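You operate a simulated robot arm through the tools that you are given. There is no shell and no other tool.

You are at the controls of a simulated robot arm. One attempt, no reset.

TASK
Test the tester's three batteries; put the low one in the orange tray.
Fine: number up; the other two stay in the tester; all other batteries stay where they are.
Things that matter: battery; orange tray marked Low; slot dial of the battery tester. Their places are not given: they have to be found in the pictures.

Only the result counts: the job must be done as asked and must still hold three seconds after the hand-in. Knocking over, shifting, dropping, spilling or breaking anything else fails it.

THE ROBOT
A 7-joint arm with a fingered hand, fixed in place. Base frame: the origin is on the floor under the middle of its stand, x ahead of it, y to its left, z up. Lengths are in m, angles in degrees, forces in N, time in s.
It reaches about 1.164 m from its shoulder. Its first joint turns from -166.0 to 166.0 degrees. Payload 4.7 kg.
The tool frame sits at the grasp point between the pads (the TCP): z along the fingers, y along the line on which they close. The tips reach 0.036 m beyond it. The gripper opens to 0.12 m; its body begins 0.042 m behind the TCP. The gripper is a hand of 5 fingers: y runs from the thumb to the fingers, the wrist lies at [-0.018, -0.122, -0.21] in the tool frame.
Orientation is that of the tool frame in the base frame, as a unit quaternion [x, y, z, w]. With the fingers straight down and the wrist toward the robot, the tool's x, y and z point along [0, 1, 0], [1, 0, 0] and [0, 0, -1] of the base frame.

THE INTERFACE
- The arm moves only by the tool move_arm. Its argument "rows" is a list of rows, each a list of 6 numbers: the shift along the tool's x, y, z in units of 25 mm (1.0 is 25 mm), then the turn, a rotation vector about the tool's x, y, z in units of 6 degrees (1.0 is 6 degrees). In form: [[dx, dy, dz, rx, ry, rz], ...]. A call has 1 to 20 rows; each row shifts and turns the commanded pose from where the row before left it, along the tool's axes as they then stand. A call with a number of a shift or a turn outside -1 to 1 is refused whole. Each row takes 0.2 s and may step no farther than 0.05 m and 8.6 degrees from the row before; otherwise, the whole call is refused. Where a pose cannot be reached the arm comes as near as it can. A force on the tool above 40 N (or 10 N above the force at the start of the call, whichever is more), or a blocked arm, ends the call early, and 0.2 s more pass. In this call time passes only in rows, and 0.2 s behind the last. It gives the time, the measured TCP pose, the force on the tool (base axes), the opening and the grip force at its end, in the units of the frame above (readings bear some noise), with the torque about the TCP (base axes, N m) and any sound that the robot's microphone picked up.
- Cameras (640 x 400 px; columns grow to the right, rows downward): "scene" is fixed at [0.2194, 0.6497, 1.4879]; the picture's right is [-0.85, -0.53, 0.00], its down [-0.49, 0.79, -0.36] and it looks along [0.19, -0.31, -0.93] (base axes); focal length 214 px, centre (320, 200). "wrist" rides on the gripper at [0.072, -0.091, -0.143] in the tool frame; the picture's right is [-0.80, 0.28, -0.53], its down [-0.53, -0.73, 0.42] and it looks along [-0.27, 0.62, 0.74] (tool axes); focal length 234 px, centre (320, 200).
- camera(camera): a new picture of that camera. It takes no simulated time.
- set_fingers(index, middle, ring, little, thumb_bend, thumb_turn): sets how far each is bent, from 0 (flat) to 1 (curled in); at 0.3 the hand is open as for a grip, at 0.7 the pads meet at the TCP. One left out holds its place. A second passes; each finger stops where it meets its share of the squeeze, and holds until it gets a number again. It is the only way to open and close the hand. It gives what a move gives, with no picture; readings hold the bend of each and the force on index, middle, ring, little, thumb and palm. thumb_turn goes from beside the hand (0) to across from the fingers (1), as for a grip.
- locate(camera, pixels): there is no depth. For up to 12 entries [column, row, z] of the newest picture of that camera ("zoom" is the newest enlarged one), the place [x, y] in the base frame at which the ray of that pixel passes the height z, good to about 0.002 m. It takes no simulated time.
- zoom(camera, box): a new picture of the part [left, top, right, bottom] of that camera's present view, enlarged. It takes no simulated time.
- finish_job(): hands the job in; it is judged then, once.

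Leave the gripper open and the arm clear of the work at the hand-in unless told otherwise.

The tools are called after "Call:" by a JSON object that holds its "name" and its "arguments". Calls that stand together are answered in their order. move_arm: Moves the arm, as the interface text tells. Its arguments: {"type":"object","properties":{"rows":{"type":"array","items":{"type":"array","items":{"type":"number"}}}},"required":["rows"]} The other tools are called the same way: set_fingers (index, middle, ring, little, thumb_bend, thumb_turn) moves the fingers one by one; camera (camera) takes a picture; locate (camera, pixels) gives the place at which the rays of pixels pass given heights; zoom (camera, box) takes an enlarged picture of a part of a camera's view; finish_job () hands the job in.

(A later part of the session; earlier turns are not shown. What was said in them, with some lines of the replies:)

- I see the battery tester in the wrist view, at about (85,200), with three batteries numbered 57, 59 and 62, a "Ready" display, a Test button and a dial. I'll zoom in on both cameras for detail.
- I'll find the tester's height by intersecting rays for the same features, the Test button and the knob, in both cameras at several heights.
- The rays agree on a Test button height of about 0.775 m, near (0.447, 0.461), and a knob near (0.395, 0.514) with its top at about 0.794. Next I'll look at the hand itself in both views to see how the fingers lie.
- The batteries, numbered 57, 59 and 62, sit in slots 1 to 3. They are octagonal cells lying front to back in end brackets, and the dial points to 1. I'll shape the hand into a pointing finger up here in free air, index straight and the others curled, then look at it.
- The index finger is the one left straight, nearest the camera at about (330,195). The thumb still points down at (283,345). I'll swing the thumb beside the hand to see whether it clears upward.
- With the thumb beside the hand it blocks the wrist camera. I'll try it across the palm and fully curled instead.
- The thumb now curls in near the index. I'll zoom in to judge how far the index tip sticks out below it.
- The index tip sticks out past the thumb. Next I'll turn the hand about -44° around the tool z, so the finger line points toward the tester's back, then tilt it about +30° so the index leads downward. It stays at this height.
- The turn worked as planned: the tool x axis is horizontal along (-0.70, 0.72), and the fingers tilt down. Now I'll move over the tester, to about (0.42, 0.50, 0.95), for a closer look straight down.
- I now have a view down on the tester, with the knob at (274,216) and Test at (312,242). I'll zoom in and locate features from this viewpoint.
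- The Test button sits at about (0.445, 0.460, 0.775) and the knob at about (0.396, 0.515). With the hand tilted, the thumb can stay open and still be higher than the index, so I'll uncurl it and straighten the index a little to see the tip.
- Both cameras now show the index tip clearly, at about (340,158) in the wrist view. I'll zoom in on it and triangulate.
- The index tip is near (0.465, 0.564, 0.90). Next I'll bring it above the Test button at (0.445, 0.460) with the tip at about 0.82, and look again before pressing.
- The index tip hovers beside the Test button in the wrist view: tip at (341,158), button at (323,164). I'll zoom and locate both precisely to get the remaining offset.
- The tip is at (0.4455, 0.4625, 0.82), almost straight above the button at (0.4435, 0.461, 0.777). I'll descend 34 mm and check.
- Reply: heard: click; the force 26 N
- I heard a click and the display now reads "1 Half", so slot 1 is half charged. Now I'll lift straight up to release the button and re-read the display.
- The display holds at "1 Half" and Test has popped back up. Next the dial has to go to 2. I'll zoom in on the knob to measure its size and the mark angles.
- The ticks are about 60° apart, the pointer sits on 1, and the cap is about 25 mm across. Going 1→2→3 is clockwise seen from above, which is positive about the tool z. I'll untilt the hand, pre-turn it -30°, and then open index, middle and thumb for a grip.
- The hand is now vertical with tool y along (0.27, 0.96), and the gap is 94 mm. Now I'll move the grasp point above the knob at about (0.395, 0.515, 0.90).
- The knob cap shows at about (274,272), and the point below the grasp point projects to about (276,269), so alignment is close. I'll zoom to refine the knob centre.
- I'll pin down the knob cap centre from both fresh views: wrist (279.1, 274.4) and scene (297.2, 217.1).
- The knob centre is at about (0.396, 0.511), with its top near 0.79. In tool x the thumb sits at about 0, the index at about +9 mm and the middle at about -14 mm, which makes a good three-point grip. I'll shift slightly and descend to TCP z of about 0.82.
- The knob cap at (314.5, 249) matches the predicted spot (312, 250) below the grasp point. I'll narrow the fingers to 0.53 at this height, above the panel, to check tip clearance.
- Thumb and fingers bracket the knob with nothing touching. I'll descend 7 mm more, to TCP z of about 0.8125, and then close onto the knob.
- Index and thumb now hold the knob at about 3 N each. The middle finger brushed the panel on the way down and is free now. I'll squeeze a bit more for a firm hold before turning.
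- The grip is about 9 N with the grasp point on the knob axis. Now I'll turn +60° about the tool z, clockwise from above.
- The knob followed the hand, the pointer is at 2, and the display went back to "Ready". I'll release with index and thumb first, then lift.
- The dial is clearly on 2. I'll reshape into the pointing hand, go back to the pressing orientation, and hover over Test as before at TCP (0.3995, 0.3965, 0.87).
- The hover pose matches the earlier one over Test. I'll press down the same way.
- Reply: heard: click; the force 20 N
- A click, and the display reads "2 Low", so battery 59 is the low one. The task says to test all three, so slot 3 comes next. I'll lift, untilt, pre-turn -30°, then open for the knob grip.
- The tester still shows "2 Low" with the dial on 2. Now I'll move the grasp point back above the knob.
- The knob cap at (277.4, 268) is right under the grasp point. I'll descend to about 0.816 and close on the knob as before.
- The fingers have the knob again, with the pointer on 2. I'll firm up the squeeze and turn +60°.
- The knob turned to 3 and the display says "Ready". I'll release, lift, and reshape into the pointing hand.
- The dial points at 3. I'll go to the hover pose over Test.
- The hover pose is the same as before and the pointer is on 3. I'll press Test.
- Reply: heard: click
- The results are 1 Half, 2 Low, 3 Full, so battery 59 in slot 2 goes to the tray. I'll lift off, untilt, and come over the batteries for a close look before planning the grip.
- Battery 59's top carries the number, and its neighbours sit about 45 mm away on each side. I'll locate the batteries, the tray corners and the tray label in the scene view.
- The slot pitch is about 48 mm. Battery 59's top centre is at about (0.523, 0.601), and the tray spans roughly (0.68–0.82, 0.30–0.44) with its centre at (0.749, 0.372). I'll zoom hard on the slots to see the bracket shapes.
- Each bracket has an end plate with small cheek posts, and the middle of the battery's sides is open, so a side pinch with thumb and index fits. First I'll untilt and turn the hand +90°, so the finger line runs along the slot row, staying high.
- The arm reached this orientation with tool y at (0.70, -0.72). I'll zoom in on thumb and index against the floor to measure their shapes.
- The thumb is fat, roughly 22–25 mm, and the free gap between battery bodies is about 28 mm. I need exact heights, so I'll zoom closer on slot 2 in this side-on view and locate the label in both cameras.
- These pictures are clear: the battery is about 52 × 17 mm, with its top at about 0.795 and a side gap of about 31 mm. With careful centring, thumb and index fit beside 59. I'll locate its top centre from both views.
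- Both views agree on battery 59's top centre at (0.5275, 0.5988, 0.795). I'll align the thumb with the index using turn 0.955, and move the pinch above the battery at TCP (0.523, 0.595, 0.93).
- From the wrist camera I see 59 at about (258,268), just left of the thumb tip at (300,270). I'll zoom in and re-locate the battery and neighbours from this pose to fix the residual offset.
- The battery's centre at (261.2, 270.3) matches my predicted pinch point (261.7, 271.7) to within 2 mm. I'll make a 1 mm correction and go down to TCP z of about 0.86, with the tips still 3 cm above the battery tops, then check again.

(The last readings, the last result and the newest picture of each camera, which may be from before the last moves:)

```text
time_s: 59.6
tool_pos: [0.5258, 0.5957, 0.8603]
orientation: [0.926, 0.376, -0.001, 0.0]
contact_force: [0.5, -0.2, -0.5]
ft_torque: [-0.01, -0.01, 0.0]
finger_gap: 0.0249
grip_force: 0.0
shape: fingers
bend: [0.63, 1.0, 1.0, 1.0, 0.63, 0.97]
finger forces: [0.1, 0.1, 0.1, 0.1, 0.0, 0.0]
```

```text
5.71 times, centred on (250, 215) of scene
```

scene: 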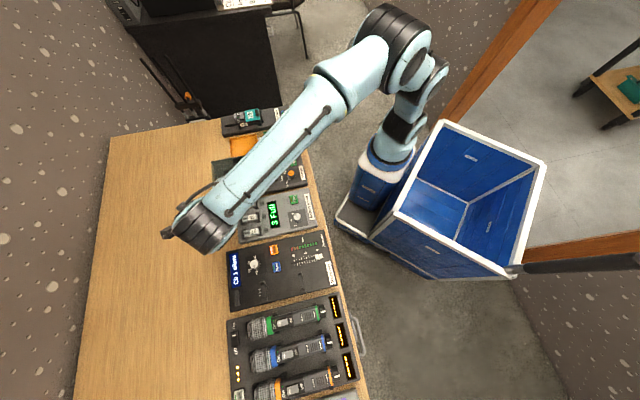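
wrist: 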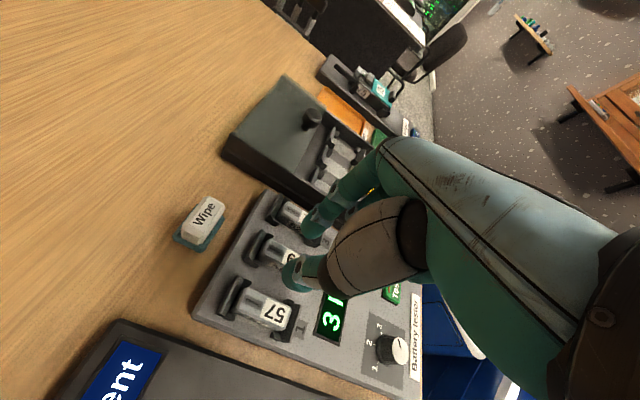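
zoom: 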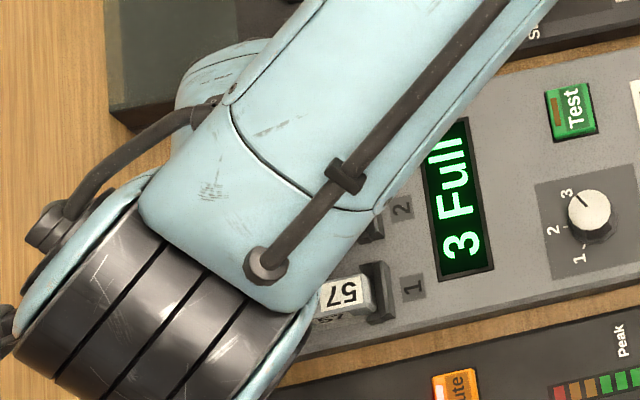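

The pinch point lines up with the battery, at (283,219) in the zoom against a predicted (284,221). The thumb silhouette gives a 24 mm diameter, so about 3–4 mm clearance on each side. I'll bring the thumb in slightly, to 0.64, and descend to just above the battery tops, watching the finger forces.

Call:
{"name": "set_fingers", "arguments": {"index": 0.63, "thumb_bend": 0.64}}

Call:
{"name": "move_arm", "arguments": {"rows": [[0, 0, 0.5, 0, 0, 0], [0, 0, 0.5, 0, 0, 0], [0, 0, 0, 0, 0, 0]]}}

Call:
{"name": "zoom", "arguments": {"camera": "wrist", "box": [230, 180, 370, 320]}}

```text
time_s: 60.6
tool_pos: [0.5258, 0.5963, 0.8617]
orientation: [0.927, 0.376, -0.001, 0.0]
contact_force: [0.1, 0.7, 0.4]
ft_torque: [-0.01, 0.01, 0.03]
finger_gap: 0.0233
grip_force: 0.2
shape: fingers
bend: [0.63, 1.0, 1.0, 1.0, 0.64, 0.97]
finger forces: [0.1, 0.1, 0.1, 0.0, 0.0, 0.0]
```

```text
time_s: 61.4
tool_pos: [0.5232, 0.5971, 0.8355]
orientation: [0.926, 0.376, 0.0, 0.0]
contact_force: [-0.1, -0.5, -0.6]
ft_torque: [-0.01, 0.0, 0.0]
finger_gap: 0.0233
grip_force: 0.0
shape: fingers
bend: [0.63, 1.0, 1.0, 1.0, 0.64, 0.97]
finger forces: [0.0, 0.0, 0.0, 0.1, 0.0, 0.1]
```

```text
2.86 times, centred on (300, 250) of wrist
```

zoom: 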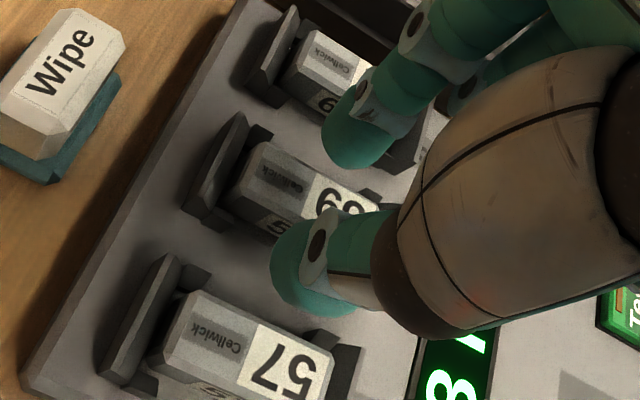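

No contact so far, and the thumb is dropping in between 59 and 57. I'll zoom in more to check lateral centring before going deeper.

Call:
{"name": "zoom", "arguments": {"camera": "wrist", "box": [260, 215, 340, 295]}}

```text
5.00 times, centred on (300, 255) of wrist
```

zoom: 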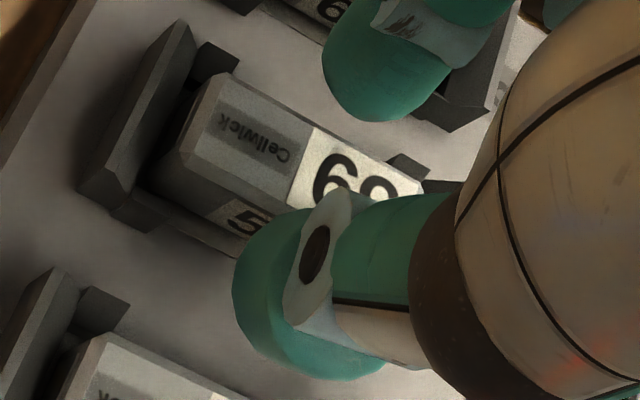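

Extrapolating from the battery's back end puts its centre at zoom (315,180), and the pinch point projects to (314,179.5), so centring is excellent. I'll descend 10 mm and check forces.

Call:
{"name": "move_arm", "arguments": {"rows": [[0, 0, 0.2, 0, 0, 0], [0, 0, 0.2, 0, 0, 0]]}}

Call:
{"name": "zoom", "arguments": {"camera": "wrist", "box": [250, 190, 350, 300]}}

```text
time_s: 62.0
tool_pos: [0.5241, 0.5964, 0.8259]
orientation: [0.926, 0.377, 0.0, -0.001]
contact_force: [0.2, -0.4, 1.3]
ft_torque: [0.01, -0.04, 0.0]
finger_gap: 0.0235
grip_force: 0.5
shape: fingers
bend: [0.63, 1.0, 1.0, 1.0, 0.64, 0.97]
finger forces: [1.0, 0.0, 0.1, 0.0, 0.0, 0.1]
```

```text
3.64 times, centred on (300, 245) of wrist
```

zoom: 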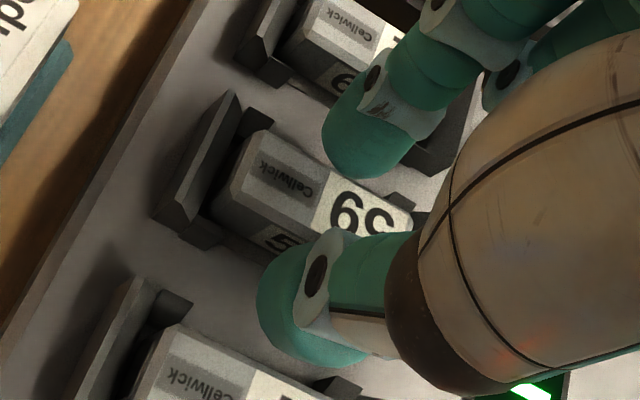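

The index reads 1.0 N, so it is just grazing something. I'll zoom in on the index tip to see what it touches before moving further.

Call:
{"name": "zoom", "arguments": {"camera": "wrist", "box": [290, 190, 350, 250]}}

Call:
{"name": "zoom", "arguments": {"camera": "wrist", "box": [250, 170, 330, 250]}}

```text
6.67 times, centred on (320, 220) of wrist
```

zoom: 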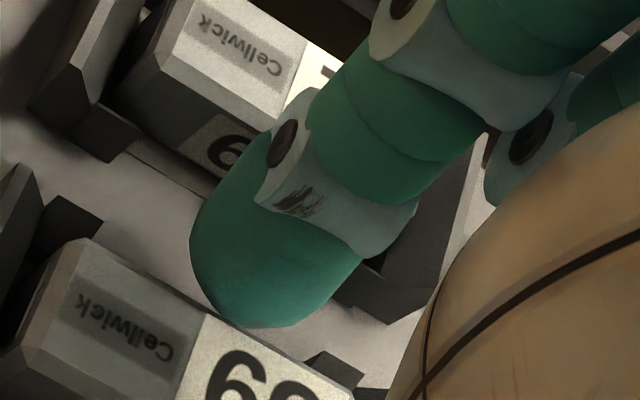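

```text
5.00 times, centred on (290, 210) of wrist
```

zoom: 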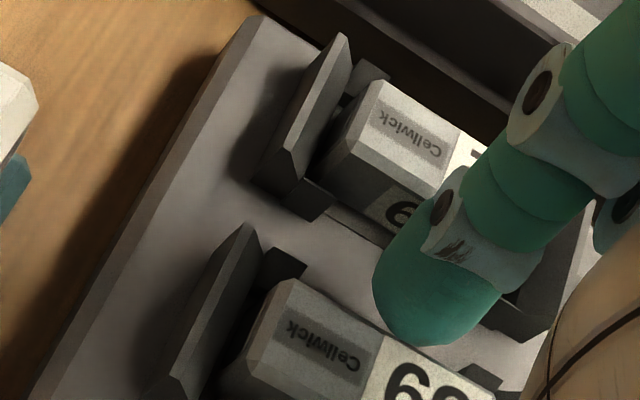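

The tip is closest to 59's far top edge, which is the side being gripped. I'll open the index a hair, to 0.615, and see whether the 1 N goes away.

Call:
{"name": "set_fingers", "arguments": {"index": 0.615}}

```text
time_s: 63.0
tool_pos: [0.5235, 0.5953, 0.8258]
orientation: [0.927, 0.376, -0.001, 0.0]
contact_force: [-0.1, 0.5, -0.2]
ft_torque: [-0.04, -0.01, -0.03]
finger_gap: 0.0258
grip_force: 0.2
shape: fingers
bend: [0.61, 1.0, 1.0, 1.0, 0.64, 0.97]
finger forces: [0.0, 0.0, 0.0, 0.0, 0.0, 0.1]
```

The force is gone, so it was 59's edge and the battery lies slightly toward the index. I'll shift +1.5 mm along tool y, bring the thumb in to 0.65 to balance the clearances, and descend 5 mm.

Call:
{"name": "set_fingers", "arguments": {"thumb_bend": 0.65}}

Call:
{"name": "move_arm", "arguments": {"rows": [[0, 0.06, 0, 0, 0, 0], [0, 0, 0.2, 0, 0, 0], [0, 0, 0, 0, 0, 0]]}}

Call:
{"name": "zoom", "arguments": {"camera": "wrist", "box": [250, 190, 350, 300]}}

```text
time_s: 64.0
tool_pos: [0.5235, 0.5957, 0.8261]
orientation: [0.926, 0.377, -0.001, -0.001]
contact_force: [-0.3, 0.4, -0.3]
ft_torque: [0.0, -0.01, -0.04]
finger_gap: 0.0246
grip_force: 0.1
shape: fingers
bend: [0.61, 1.0, 1.0, 1.0, 0.65, 0.97]
finger forces: [0.0, 0.0, 0.0, 0.1, 0.0, 0.0]
```

```text
time_s: 64.8
tool_pos: [0.5259, 0.5947, 0.8202]
orientation: [0.926, 0.377, -0.001, 0.0]
contact_force: [-0.2, 0.3, 0.3]
ft_torque: [0.03, 0.0, -0.02]
finger_gap: 0.0246
grip_force: 0.1
shape: fingers
bend: [0.61, 1.0, 1.0, 1.0, 0.65, 0.97]
finger forces: [0.1, 0.0, 0.0, 0.0, 0.1, 0.0]
```

```text
3.64 times, centred on (300, 245) of wrist
```

zoom: 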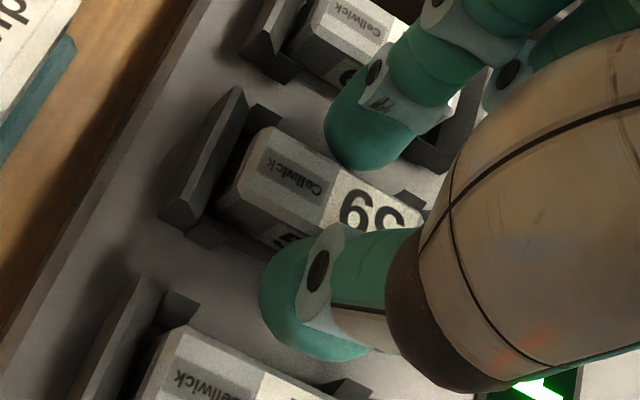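

No forces and clear gaps on both sides. I'll descend another 5 mm.

Call:
{"name": "move_arm", "arguments": {"rows": [[0, 0, 0.1, 0, 0, 0], [0, 0, 0.12, 0, 0, 0], [0, 0, 0, 0, 0, 0]]}}

Call:
{"name": "zoom", "arguments": {"camera": "wrist", "box": [250, 190, 350, 300]}}

```text
time_s: 65.6
tool_pos: [0.5248, 0.5955, 0.8149]
orientation: [0.927, 0.376, -0.001, -0.001]
contact_force: [-0.6, 0.6, -0.1]
ft_torque: [-0.01, -0.03, 0.03]
finger_gap: 0.0248
grip_force: 0.1
shape: fingers
bend: [0.61, 1.0, 1.0, 1.0, 0.65, 0.97]
finger forces: [0.0, 0.0, 0.0, 0.1, 0.1, 0.0]
```

```text
3.64 times, centred on (300, 245) of wrist
```

zoom: 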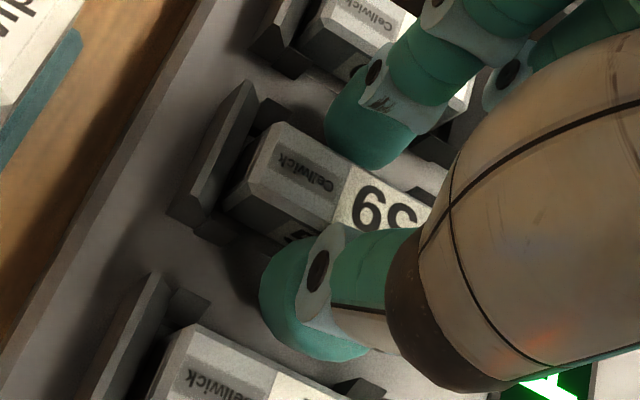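

The fingers are at grip depth with no contact. I'll close gently on the battery's sides.

Call:
{"name": "set_fingers", "arguments": {"index": 0.66, "thumb_bend": 0.67}}

```text
time_s: 66.6
tool_pos: [0.5261, 0.5958, 0.8151]
orientation: [0.927, 0.376, -0.001, -0.001]
contact_force: [0.1, 0.1, -0.1]
ft_torque: [0.0, 0.0, 0.02]
finger_gap: 0.02
grip_force: 1.8
shape: fingers
bend: [0.64, 1.0, 1.0, 1.0, 0.66, 0.97]
finger forces: [2.0, 0.0, 0.0, 0.1, 1.9, 0.0]
```

Both fingers touch with an even 2 N, and the gap is 20 mm. I'll firm up the squeeze.

Call:
{"name": "set_fingers", "arguments": {"index": 0.74, "thumb_bend": 0.76}}

Call:
{"name": "zoom", "arguments": {"camera": "wrist", "box": [250, 190, 350, 300]}}

```text
time_s: 67.6
tool_pos: [0.5258, 0.595, 0.8159]
orientation: [0.927, 0.376, -0.001, 0.0]
contact_force: [1.0, 0.3, -0.1]
ft_torque: [-0.01, 0.04, 0.0]
finger_gap: 0.0171
grip_force: 10.3
shape: fingers
bend: [0.62, 1.0, 1.0, 1.0, 0.7, 0.98]
finger forces: [10.3, 0.0, 0.0, 0.1, 10.4, 0.1]
```

```text
3.64 times, centred on (300, 245) of wrist
```

zoom: 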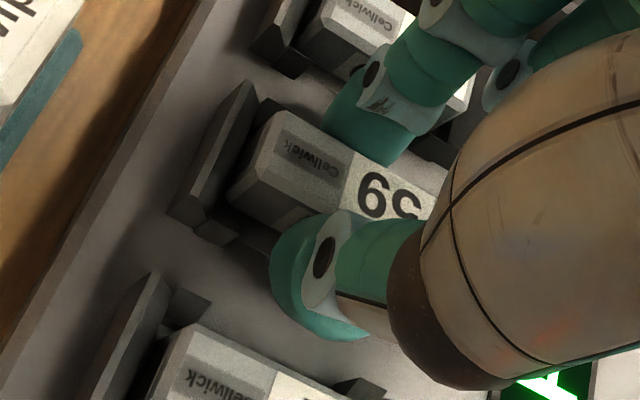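

A firm 10 N on both sides, and the battery shifted a couple of mm toward the index. I'll lift slowly straight up.

Call:
{"name": "move_arm", "arguments": {"rows": [[0, 0, -0.1, 0, 0, 0], [0, 0, -0.2, 0, 0, 0], [0, 0, -0.3, 0, 0, 0], [0, 0, -0.4, 0, 0, 0]]}}

Call:
{"name": "zoom", "arguments": {"camera": "wrist", "box": [230, 180, 370, 320]}}

```text
time_s: 68.6
tool_pos: [0.5254, 0.595, 0.8406]
orientation: [0.927, 0.376, 0.0, -0.001]
contact_force: [-0.3, 0.0, -0.8]
ft_torque: [-0.01, 0.04, -0.01]
finger_gap: 0.0172
grip_force: 10.4
shape: fingers
bend: [0.62, 1.0, 1.0, 1.0, 0.7, 0.98]
finger forces: [10.4, 0.0, 0.0, 0.0, 10.3, 0.0]
```

```text
2.86 times, centred on (300, 250) of wrist
```

zoom: 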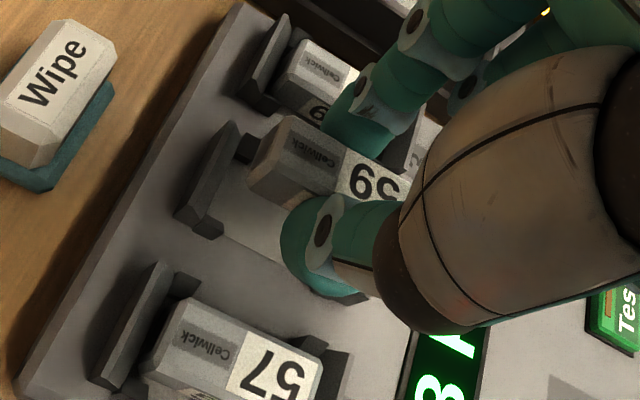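

Battery 59 came up level with its number on top, and 57 stays put. I'll keep lifting to z of about 0.96.

Call:
{"name": "move_arm", "arguments": {"rows": [[0, 0, -0.6, 0, 0, 0], [0, 0, -0.9, 0, 0, 0], [0, 0, -0.9, 0, 0, 0], [0, 0, -0.9, 0, 0, 0], [0, 0, -0.9, 0, 0, 0], [0, 0, -0.6, 0, 0, 0]]}}

Call:
{"name": "camera", "arguments": {"camera": "wrist"}}

Call:
{"name": "zoom", "arguments": {"camera": "wrist", "box": [220, 80, 400, 300]}}

```text
time_s: 70.0
tool_pos: [0.5249, 0.5964, 0.961]
orientation: [0.926, 0.377, -0.001, 0.0]
contact_force: [-0.2, 0.7, -0.3]
ft_torque: [-0.04, -0.01, -0.05]
finger_gap: 0.0173
grip_force: 10.7
shape: fingers
bend: [0.62, 1.0, 1.0, 1.0, 0.7, 0.98]
finger forces: [10.3, 0.1, 0.1, 0.0, 10.3, 0.0]
```

```text
taken
```

wrist: 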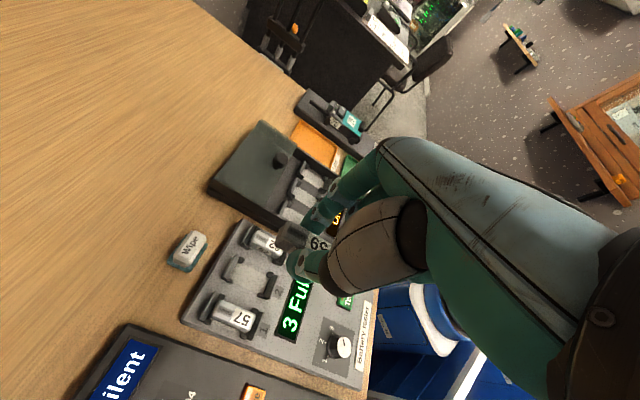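

```text
1.82 times, centred on (310, 190) of wrist
```

zoom: 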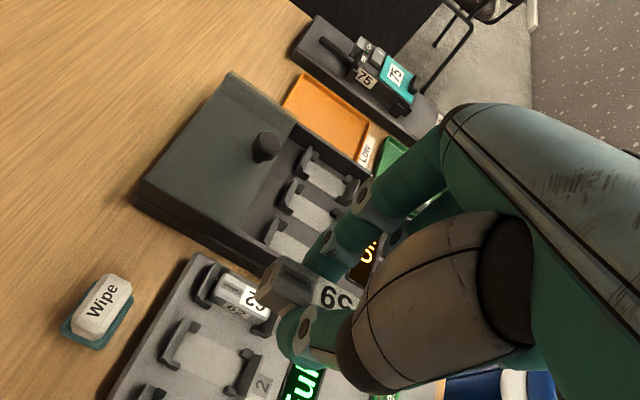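

Slot 2 is empty, 57 and 62 remain, and 59 is held firmly. Now I'll travel along tool y over the charger toward the tray, staying at z of about 0.96.

Call:
{"name": "move_arm", "arguments": {"rows": [[0.025, 0.6, 0, 0, 0, 0], [0.025, 0.9, 0, 0, 0, 0], [0.025, 0.9, 0, 0, 0, 0], [0.025, 0.9, 0, 0, 0, 0], [0.025, 0.9, 0, 0, 0, 0], [0.025, 0.9, 0, 0, 0, 0], [0.025, 0.9, 0, 0, 0, 0], [0.025, 0.9, 0, 0, 0, 0], [0.025, 0.9, 0, 0, 0, 0], [0.025, 0.9, 0, 0, 0, 0], [0.025, 0.9, 0, 0, 0, 0], [0.025, 0.9, 0, 0, 0, 0], [0.025, 0.9, 0, 0, 0, 0], [0.025, 0.9, 0, 0, 0, 0], [0, 0.3, 0, 0, 0, 0], [0, 0, 0, 0, 0, 0]]}}

Call:
{"name": "camera", "arguments": {"camera": "wrist"}}

Call:
{"name": "camera", "arguments": {"camera": "scene"}}

```text
time_s: 73.4
tool_pos: [0.7505, 0.3754, 0.9602]
orientation: [0.927, 0.376, 0.0, -0.001]
contact_force: [1.3, -0.3, -0.7]
ft_torque: [-0.02, -0.02, 0.02]
finger_gap: 0.0174
grip_force: 10.2
shape: fingers
bend: [0.62, 1.0, 1.0, 1.0, 0.7, 0.98]
finger forces: [10.4, 0.1, 0.0, 0.0, 10.2, 0.1]
```

```text
taken
```

wrist: 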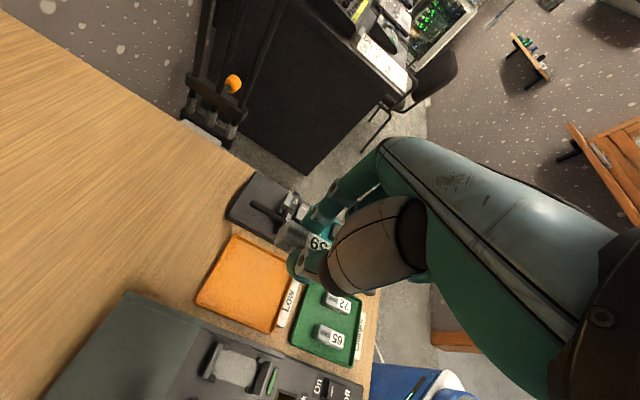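

```text
taken
```

scene: 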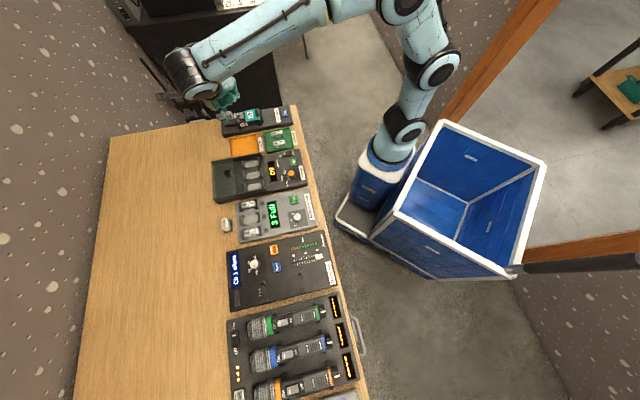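

The wrist view shows the orange tray at (245,283) and the green tray beside it. I'll zoom in and locate the tray corners to find its height and centre.

Call:
{"name": "zoom", "arguments": {"camera": "wrist", "box": [180, 210, 390, 370]}}

Call:
{"name": "zoom", "arguments": {"camera": "scene", "box": [200, 90, 310, 180]}}

```text
2.50 times, centred on (285, 290) of wrist
```

zoom: 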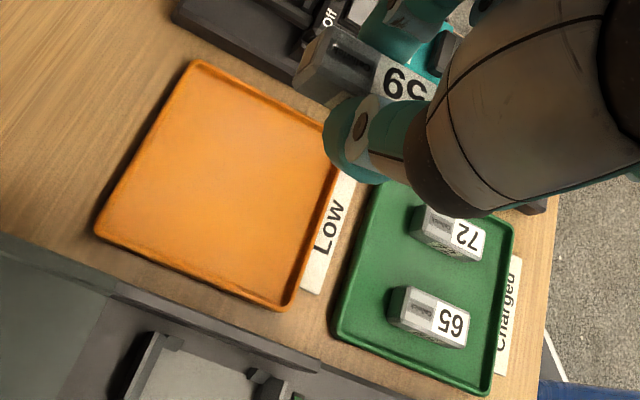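

```text
4.44 times, centred on (255, 135) of scene
```

zoom: 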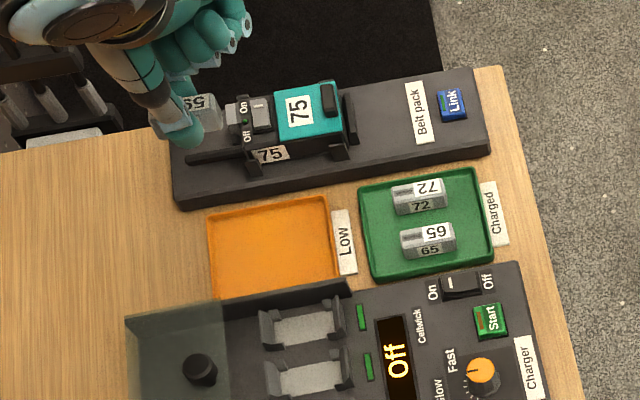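

I'll triangulate the tray corners from both cameras.

Call:
{"name": "locate", "arguments": {"camera": "wrist", "pixels": [[235.8, 234.8, 0.75], [235.8, 234.8, 0.77], [195, 302.8, 0.75], [195, 302.8, 0.77], [273, 333.2, 0.75], [273, 333.2, 0.77], [245, 290, 0.75], [245, 290, 0.77]]}}

Call:
{"name": "locate", "arguments": {"camera": "scene", "pixels": [[229.5, 137.3, 0.75], [229.5, 137.3, 0.77], [232, 157.5, 0.75], [232, 157.5, 0.77], [259.7, 153.7, 0.75], [259.7, 153.7, 0.77], [256.1, 134.1, 0.75], [256.1, 134.1, 0.77]]}}

```text
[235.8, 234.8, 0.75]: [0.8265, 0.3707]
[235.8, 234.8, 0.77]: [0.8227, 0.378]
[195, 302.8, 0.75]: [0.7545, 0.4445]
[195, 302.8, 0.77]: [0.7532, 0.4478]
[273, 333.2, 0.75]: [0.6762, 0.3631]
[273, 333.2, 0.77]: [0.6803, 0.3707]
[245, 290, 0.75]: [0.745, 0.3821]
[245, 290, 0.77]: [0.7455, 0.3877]
```

```text
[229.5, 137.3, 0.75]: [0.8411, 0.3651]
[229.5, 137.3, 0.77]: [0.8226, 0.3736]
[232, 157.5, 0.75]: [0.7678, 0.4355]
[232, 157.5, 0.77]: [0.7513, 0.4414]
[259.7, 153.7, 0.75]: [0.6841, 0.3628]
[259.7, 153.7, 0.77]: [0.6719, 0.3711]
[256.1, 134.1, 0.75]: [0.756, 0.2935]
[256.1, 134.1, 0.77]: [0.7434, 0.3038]
```

The tray rim is at z ≈ 0.765 and its centre is near (0.750, 0.372). The held battery is over it at about (0.755, 0.377). Before descending, I'll check the heights of the charger wall and the belt pack next to the tray.

Call:
{"name": "locate", "arguments": {"camera": "wrist", "pixels": [[284.2, 356, 0.78], [284.2, 356, 0.8], [284.2, 356, 0.82]]}}

Call:
{"name": "locate", "arguments": {"camera": "scene", "pixels": [[261.5, 154.1, 0.78], [261.5, 154.1, 0.8], [261.5, 154.1, 0.82], [252.7, 114.7, 0.8], [252.7, 114.7, 0.83], [239, 119, 0.8], [222.3, 136.6, 0.78], [270, 131, 0.775]]}}

Call:
{"name": "zoom", "arguments": {"camera": "wrist", "box": [220, 160, 350, 290]}}

```text
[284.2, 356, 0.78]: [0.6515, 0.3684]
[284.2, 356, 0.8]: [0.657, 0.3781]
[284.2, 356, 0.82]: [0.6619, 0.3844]
```

```text
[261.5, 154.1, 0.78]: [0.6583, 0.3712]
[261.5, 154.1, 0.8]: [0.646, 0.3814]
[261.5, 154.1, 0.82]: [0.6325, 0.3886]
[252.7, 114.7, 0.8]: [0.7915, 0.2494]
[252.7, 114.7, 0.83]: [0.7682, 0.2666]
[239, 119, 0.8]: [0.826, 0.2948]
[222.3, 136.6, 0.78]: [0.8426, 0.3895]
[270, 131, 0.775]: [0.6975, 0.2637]
```

```text
3.08 times, centred on (285, 225) of wrist
```

zoom: 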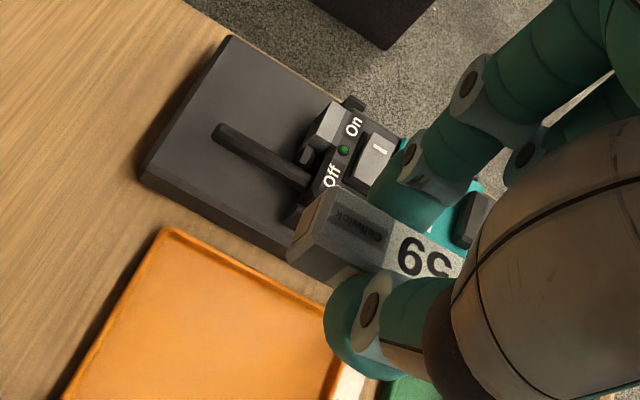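

The charger wall top is only about 0.787 and the belt pack is about 0.1 m away, so there is room. I'll descend to TCP z of about 0.835 with a 2 mm shift in +y.

Call:
{"name": "move_arm", "arguments": {"rows": [[0, 0.08, 0.8, 0, 0, 0], [0, 0, 1, 0, 0, 0], [0, 0, 1, 0, 0, 0], [0, 0, 1, 0, 0, 0], [0, 0, 0.8, 0, 0, 0], [0, 0, 0.4, 0, 0, 0], [0, 0, 0, 0, 0, 0]]}}

Call:
{"name": "camera", "arguments": {"camera": "wrist"}}

Call:
{"name": "zoom", "arguments": {"camera": "wrist", "box": [220, 170, 400, 330]}}

Call:
{"name": "zoom", "arguments": {"camera": "scene", "box": [200, 90, 310, 180]}}

```text
time_s: 75.0
tool_pos: [0.7525, 0.3731, 0.8357]
orientation: [0.927, 0.376, 0.0, 0.0]
contact_force: [0.4, 1.1, -0.7]
ft_torque: [0.0, 0.01, -0.02]
finger_gap: 0.0173
grip_force: 10.1
shape: fingers
bend: [0.62, 1.0, 1.0, 1.0, 0.7, 0.98]
finger forces: [10.3, 0.0, 0.1, 0.0, 10.3, 0.1]
```

```text
taken
```

wrist: 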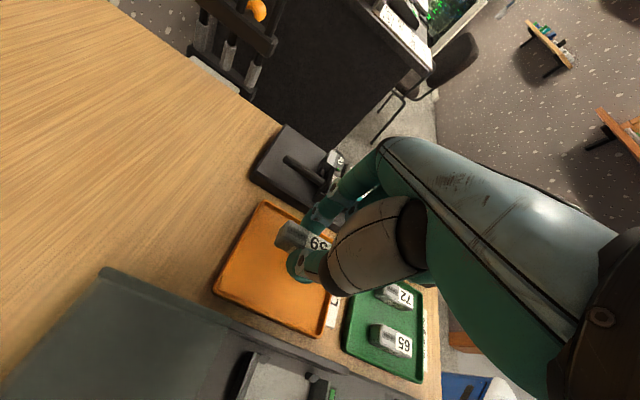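

```text
2.50 times, centred on (310, 250) of wrist
```

zoom: 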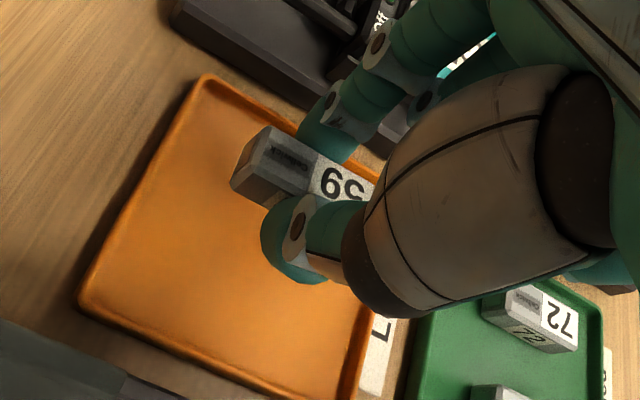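

```text
4.44 times, centred on (255, 135) of scene
```

zoom: 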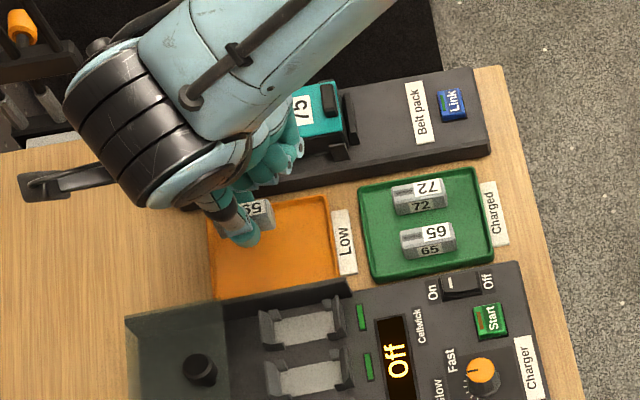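

The battery hangs over the tray. I'll verify the tray corners again from this closer view to predict where it will land.

Call:
{"name": "locate", "arguments": {"camera": "wrist", "pixels": [[264, 200, 0.765], [264, 200, 0.755], [214, 290, 0.765], [214, 290, 0.755], [322, 330, 0.765], [322, 330, 0.755]]}}

Call:
{"name": "zoom", "arguments": {"camera": "wrist", "box": [200, 170, 360, 350]}}

```text
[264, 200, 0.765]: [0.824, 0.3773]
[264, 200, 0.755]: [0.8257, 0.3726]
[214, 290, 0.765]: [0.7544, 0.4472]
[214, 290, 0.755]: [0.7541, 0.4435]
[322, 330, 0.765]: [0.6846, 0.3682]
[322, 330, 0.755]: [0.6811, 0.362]
```

```text
2.22 times, centred on (280, 260) of wrist
```

zoom: 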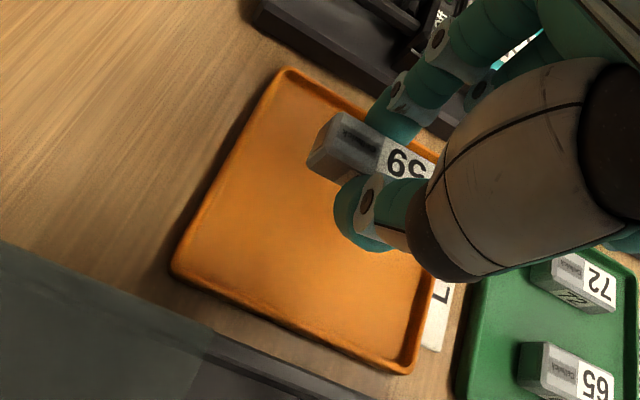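

The corners confirm the battery is over the tray's middle. I'll descend to TCP z of about 0.805 and read the forces.

Call:
{"name": "move_arm", "arguments": {"rows": [[0, 0, 0.5, 0, 0, 0], [0, 0, 0.4, 0, 0, 0], [0, 0, 0.3, 0, 0, 0], [0, 0, 0, 0, 0, 0]]}}

Call:
{"name": "zoom", "arguments": {"camera": "wrist", "box": [220, 170, 380, 330]}}

```text
time_s: 76.0
tool_pos: [0.7529, 0.3745, 0.8051]
orientation: [0.926, 0.377, 0.0, -0.001]
contact_force: [-1.4, 0.5, -0.9]
ft_torque: [-0.03, -0.03, -0.01]
finger_gap: 0.017
grip_force: 10.1
shape: fingers
bend: [0.62, 1.0, 1.0, 1.0, 0.7, 0.98]
finger forces: [10.2, 0.1, 0.1, 0.1, 10.3, 0.0]
```

```text
2.50 times, centred on (300, 250) of wrist
```

zoom: 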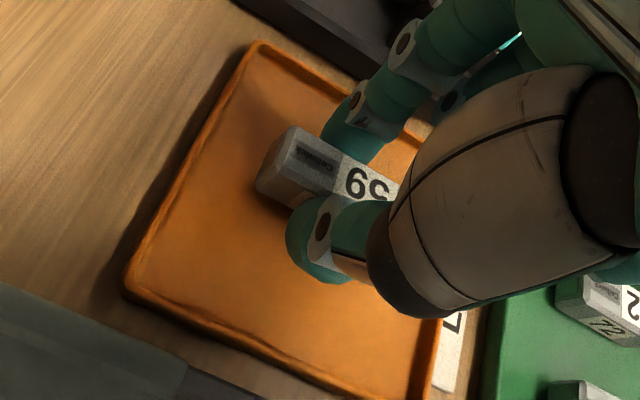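

It is still free and getting close. I'll go down in small steps until the upward force shows contact.

Call:
{"name": "move_arm", "arguments": {"rows": [[0, 0, 0.1, 0, 0, 0], [0, 0, 0.1, 0, 0, 0]]}}

Call:
{"name": "move_arm", "arguments": {"rows": [[0, 0, 0.08, 0, 0, 0], [0, 0, 0.08, 0, 0, 0]]}}

```text
time_s: 76.6
tool_pos: [0.752, 0.3735, 0.8002]
orientation: [0.927, 0.376, 0.0, -0.001]
contact_force: [-0.4, 0.2, 0.3]
ft_torque: [-0.03, 0.01, 0.0]
finger_gap: 0.0172
grip_force: 10.6
shape: fingers
bend: [0.62, 1.0, 1.0, 1.0, 0.7, 0.98]
finger forces: [10.3, 0.0, 0.1, 0.0, 10.3, 0.1]
```

```text
time_s: 77.2
tool_pos: [0.7521, 0.3752, 0.7962]
orientation: [0.927, 0.376, -0.001, -0.001]
contact_force: [-0.5, 0.2, 3.1]
ft_torque: [0.01, 0.04, 0.01]
finger_gap: 0.0173
grip_force: 10.5
shape: fingers
bend: [0.62, 1.0, 1.0, 1.0, 0.7, 0.98]
finger forces: [10.4, 0.1, 0.0, 0.0, 11.2, 0.1]
```

A 3 N upward force at TCP z ≈ 0.796 means the battery has touched the tray floor. A quick look before releasing.

Call:
{"name": "zoom", "arguments": {"camera": "wrist", "box": [240, 180, 360, 300]}}

Call:
{"name": "zoom", "arguments": {"camera": "scene", "box": [220, 115, 275, 165]}}

```text
3.33 times, centred on (300, 240) of wrist
```

zoom: 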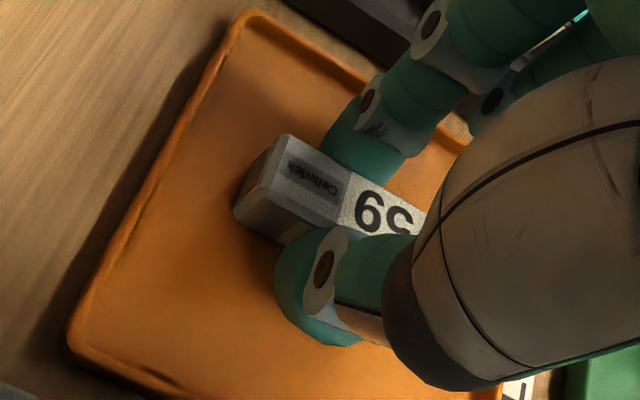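

```text
8.00 times, centred on (248, 140) of scene
```

zoom: 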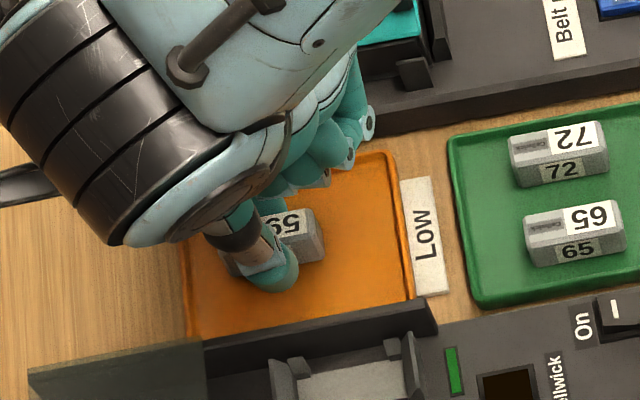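

The battery sits level inside the tray with its number up. I'll release by opening index and thumb just a little.

Call:
{"name": "set_fingers", "arguments": {"index": 0.6, "thumb_bend": 0.63}}

Call:
{"name": "zoom", "arguments": {"camera": "wrist", "box": [240, 180, 360, 300]}}

```text
time_s: 78.2
tool_pos: [0.7518, 0.3735, 0.7959]
orientation: [0.927, 0.376, -0.002, 0.0]
contact_force: [0.1, -0.2, -0.4]
ft_torque: [0.03, -0.02, 0.0]
finger_gap: 0.028
grip_force: 0.1
shape: fingers
bend: [0.6, 1.0, 1.0, 1.0, 0.63, 0.97]
finger forces: [0.1, 0.0, 0.1, 0.0, 0.0, 0.0]
```

```text
3.33 times, centred on (300, 240) of wrist
```

zoom: 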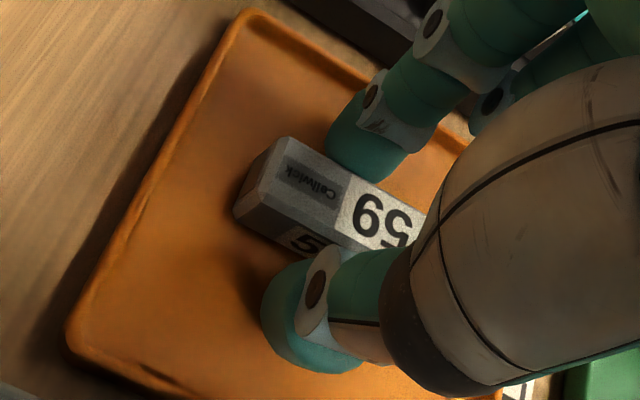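

Released: the forces are zero and 59 lies flat with its number up. I'll lift straight up.

Call:
{"name": "move_arm", "arguments": {"rows": [[0, 0, -0.2, 0, 0, 0], [0, 0, -0.4, 0, 0, 0], [0, 0, -0.8, 0, 0, 0], [0, 0, -1, 0, 0, 0], [0, 0, -1, 0, 0, 0], [0, 0, -1, 0, 0, 0], [0, 0, -1, 0, 0, 0], [0, 0, -1, 0, 0, 0]]}}

Call:
{"name": "camera", "arguments": {"camera": "wrist"}}

Call:
{"name": "zoom", "arguments": {"camera": "wrist", "box": [180, 210, 390, 370]}}

Call:
{"name": "zoom", "arguments": {"camera": "scene", "box": [200, 100, 330, 250]}}

```text
time_s: 80.0
tool_pos: [0.7523, 0.3737, 0.9563]
orientation: [0.927, 0.376, -0.001, -0.001]
contact_force: [0.8, 0.0, -0.3]
ft_torque: [-0.03, 0.02, -0.01]
finger_gap: 0.0284
grip_force: 0.1
shape: fingers
bend: [0.6, 1.0, 1.0, 1.0, 0.63, 0.97]
finger forces: [0.0, 0.1, 0.0, 0.0, 0.2, 0.0]
```

```text
taken
```

wrist: 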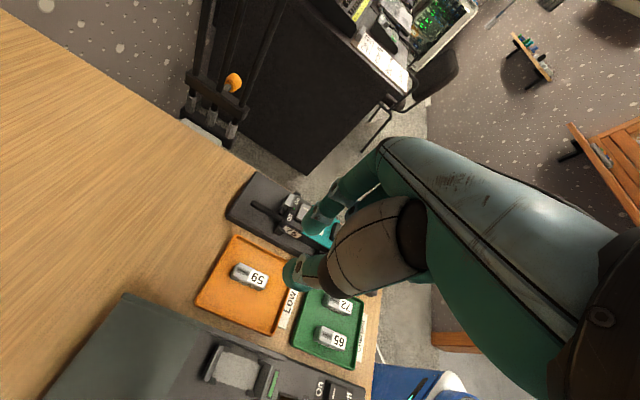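

```text
2.50 times, centred on (285, 290) of wrist
```

zoom: 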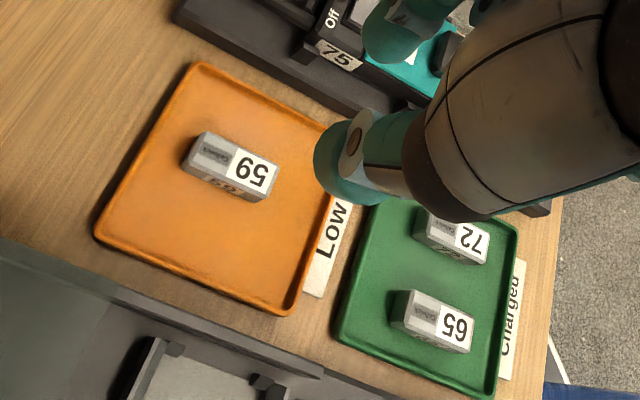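

```text
2.67 times, centred on (265, 175) of scene
```

zoom: 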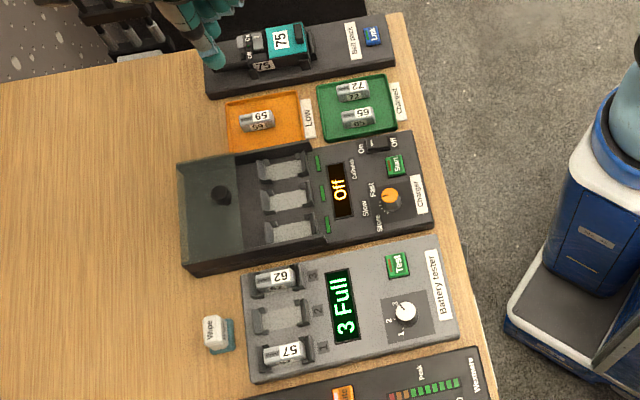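

59 is in the orange tray with its number up, 57 and 62 are in the tester, and 65 and 72 are untouched. Now I'll raise the arm and retreat off the work, then open the hand.

Call:
{"name": "move_arm", "arguments": {"rows": [[0, 0, -1, 0, 0, 0], [0, 0, -1, 0, 0, 0], [0, 0, -1, 0, 0, 0], [0, 0, -1, 0, 0, 0], [-0.8, 0, 0, 0, 0, 0], [-0.9, 0, 0, 0, 0, 0], [-0.9, 0, 0, 0, 0, 0], [-0.9, 0, 0, 0, 0, 0], [-0.9, 0, 0, 0, 0, 0], [-0.9, 0, 0, 0, 0, 0], [-0.9, 0, 0, 0, 0, 0], [-0.9, 0, 0, 0, 0, 0], [-0.8, 0, 0, 0, 0, 0]]}}

Call:
{"name": "set_fingers", "arguments": {"index": 0.3, "middle": 0.3, "ring": 0.3, "little": 0.3, "thumb_bend": 0.3, "thumb_turn": 0.98}}

Call:
{"name": "camera", "arguments": {"camera": "scene"}}

Call:
{"name": "zoom", "arguments": {"camera": "scene", "box": [200, 100, 330, 250]}}

```text
time_s: 82.8
tool_pos: [0.6092, 0.2356, 1.0557]
orientation: [0.927, 0.375, -0.002, 0.0]
contact_force: [-0.7, 0.5, -0.3]
ft_torque: [-0.01, 0.0, 0.01]
finger_gap: 0.0281
grip_force: 0.1
shape: fingers
bend: [0.6, 1.0, 1.0, 1.0, 0.63, 0.97]
finger forces: [0.0, 0.0, 0.0, 0.1, 0.1, 0.1]
```

```text
time_s: 83.8
tool_pos: [0.6096, 0.2349, 1.0564]
orientation: [0.927, 0.376, -0.001, -0.001]
contact_force: [0.0, -0.2, -0.1]
ft_torque: [0.0, -0.02, 0.02]
finger_gap: 0.1223
grip_force: 0.0
shape: fingers
bend: [0.3, 0.3, 0.3, 0.3, 0.3, 0.96]
finger forces: [0.1, 0.0, 0.0, 0.1, 0.1, 0.0]
```

```text
taken
```

scene: 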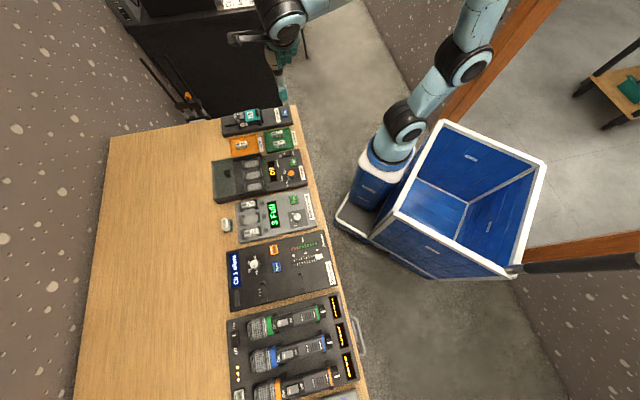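

```text
2.67 times, centred on (265, 175) of scene
```

zoom: 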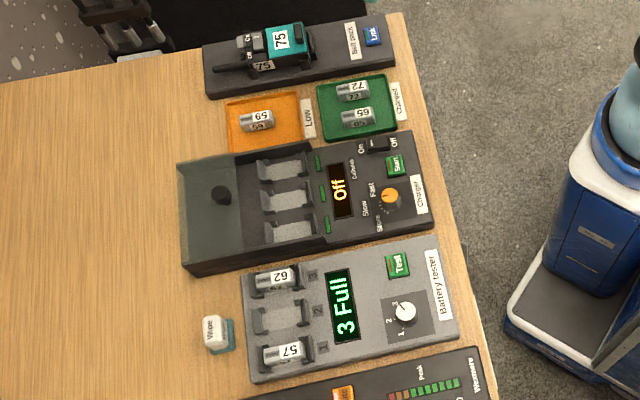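

The hand is open and clear of the table. A last close check of the tester slots and both trays before handing in.

Call:
{"name": "zoom", "arguments": {"camera": "scene", "box": [235, 190, 275, 245]}}

Call:
{"name": "zoom", "arguments": {"camera": "scene", "box": [220, 115, 305, 165]}}

```text
7.27 times, centred on (255, 218) of scene
```

zoom: 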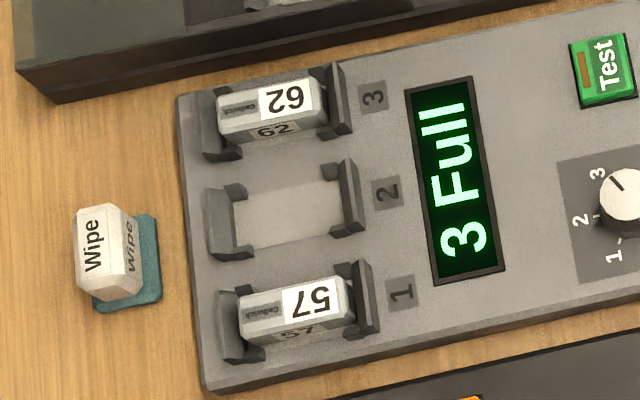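

```text
7.53 times, centred on (262, 140) of scene
```

zoom: 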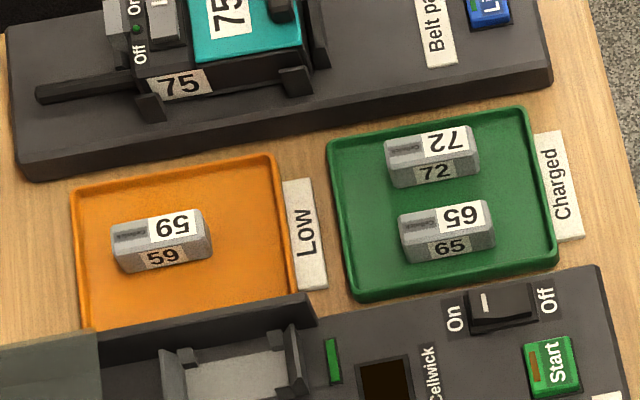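

All is in order: 59 lies flat in the Low tray with its number up, and 57 and 62 are seated in the tester as before. The other batteries are untouched and the arm is clear, so I'm handing in.

Call:
{"name": "finish_job", "arguments": {}}

```text
The job is handed in.
```

The low battery, 59 from slot 2, is now in the orange Low tray with its number up. I tested all three slots:

| Slot | Battery | Result |
|---|---|---|
| 1 | 57 | Half |
| 2 | 59 | Low |
| 3 | 62 | Full |

In the last pictures before hand-in, 57 and 62 were seated in the tester as before, and 65 and 72 in the green tray had not moved. The hand was open and the arm was clear of the table. The tester's dial was left on slot 3.
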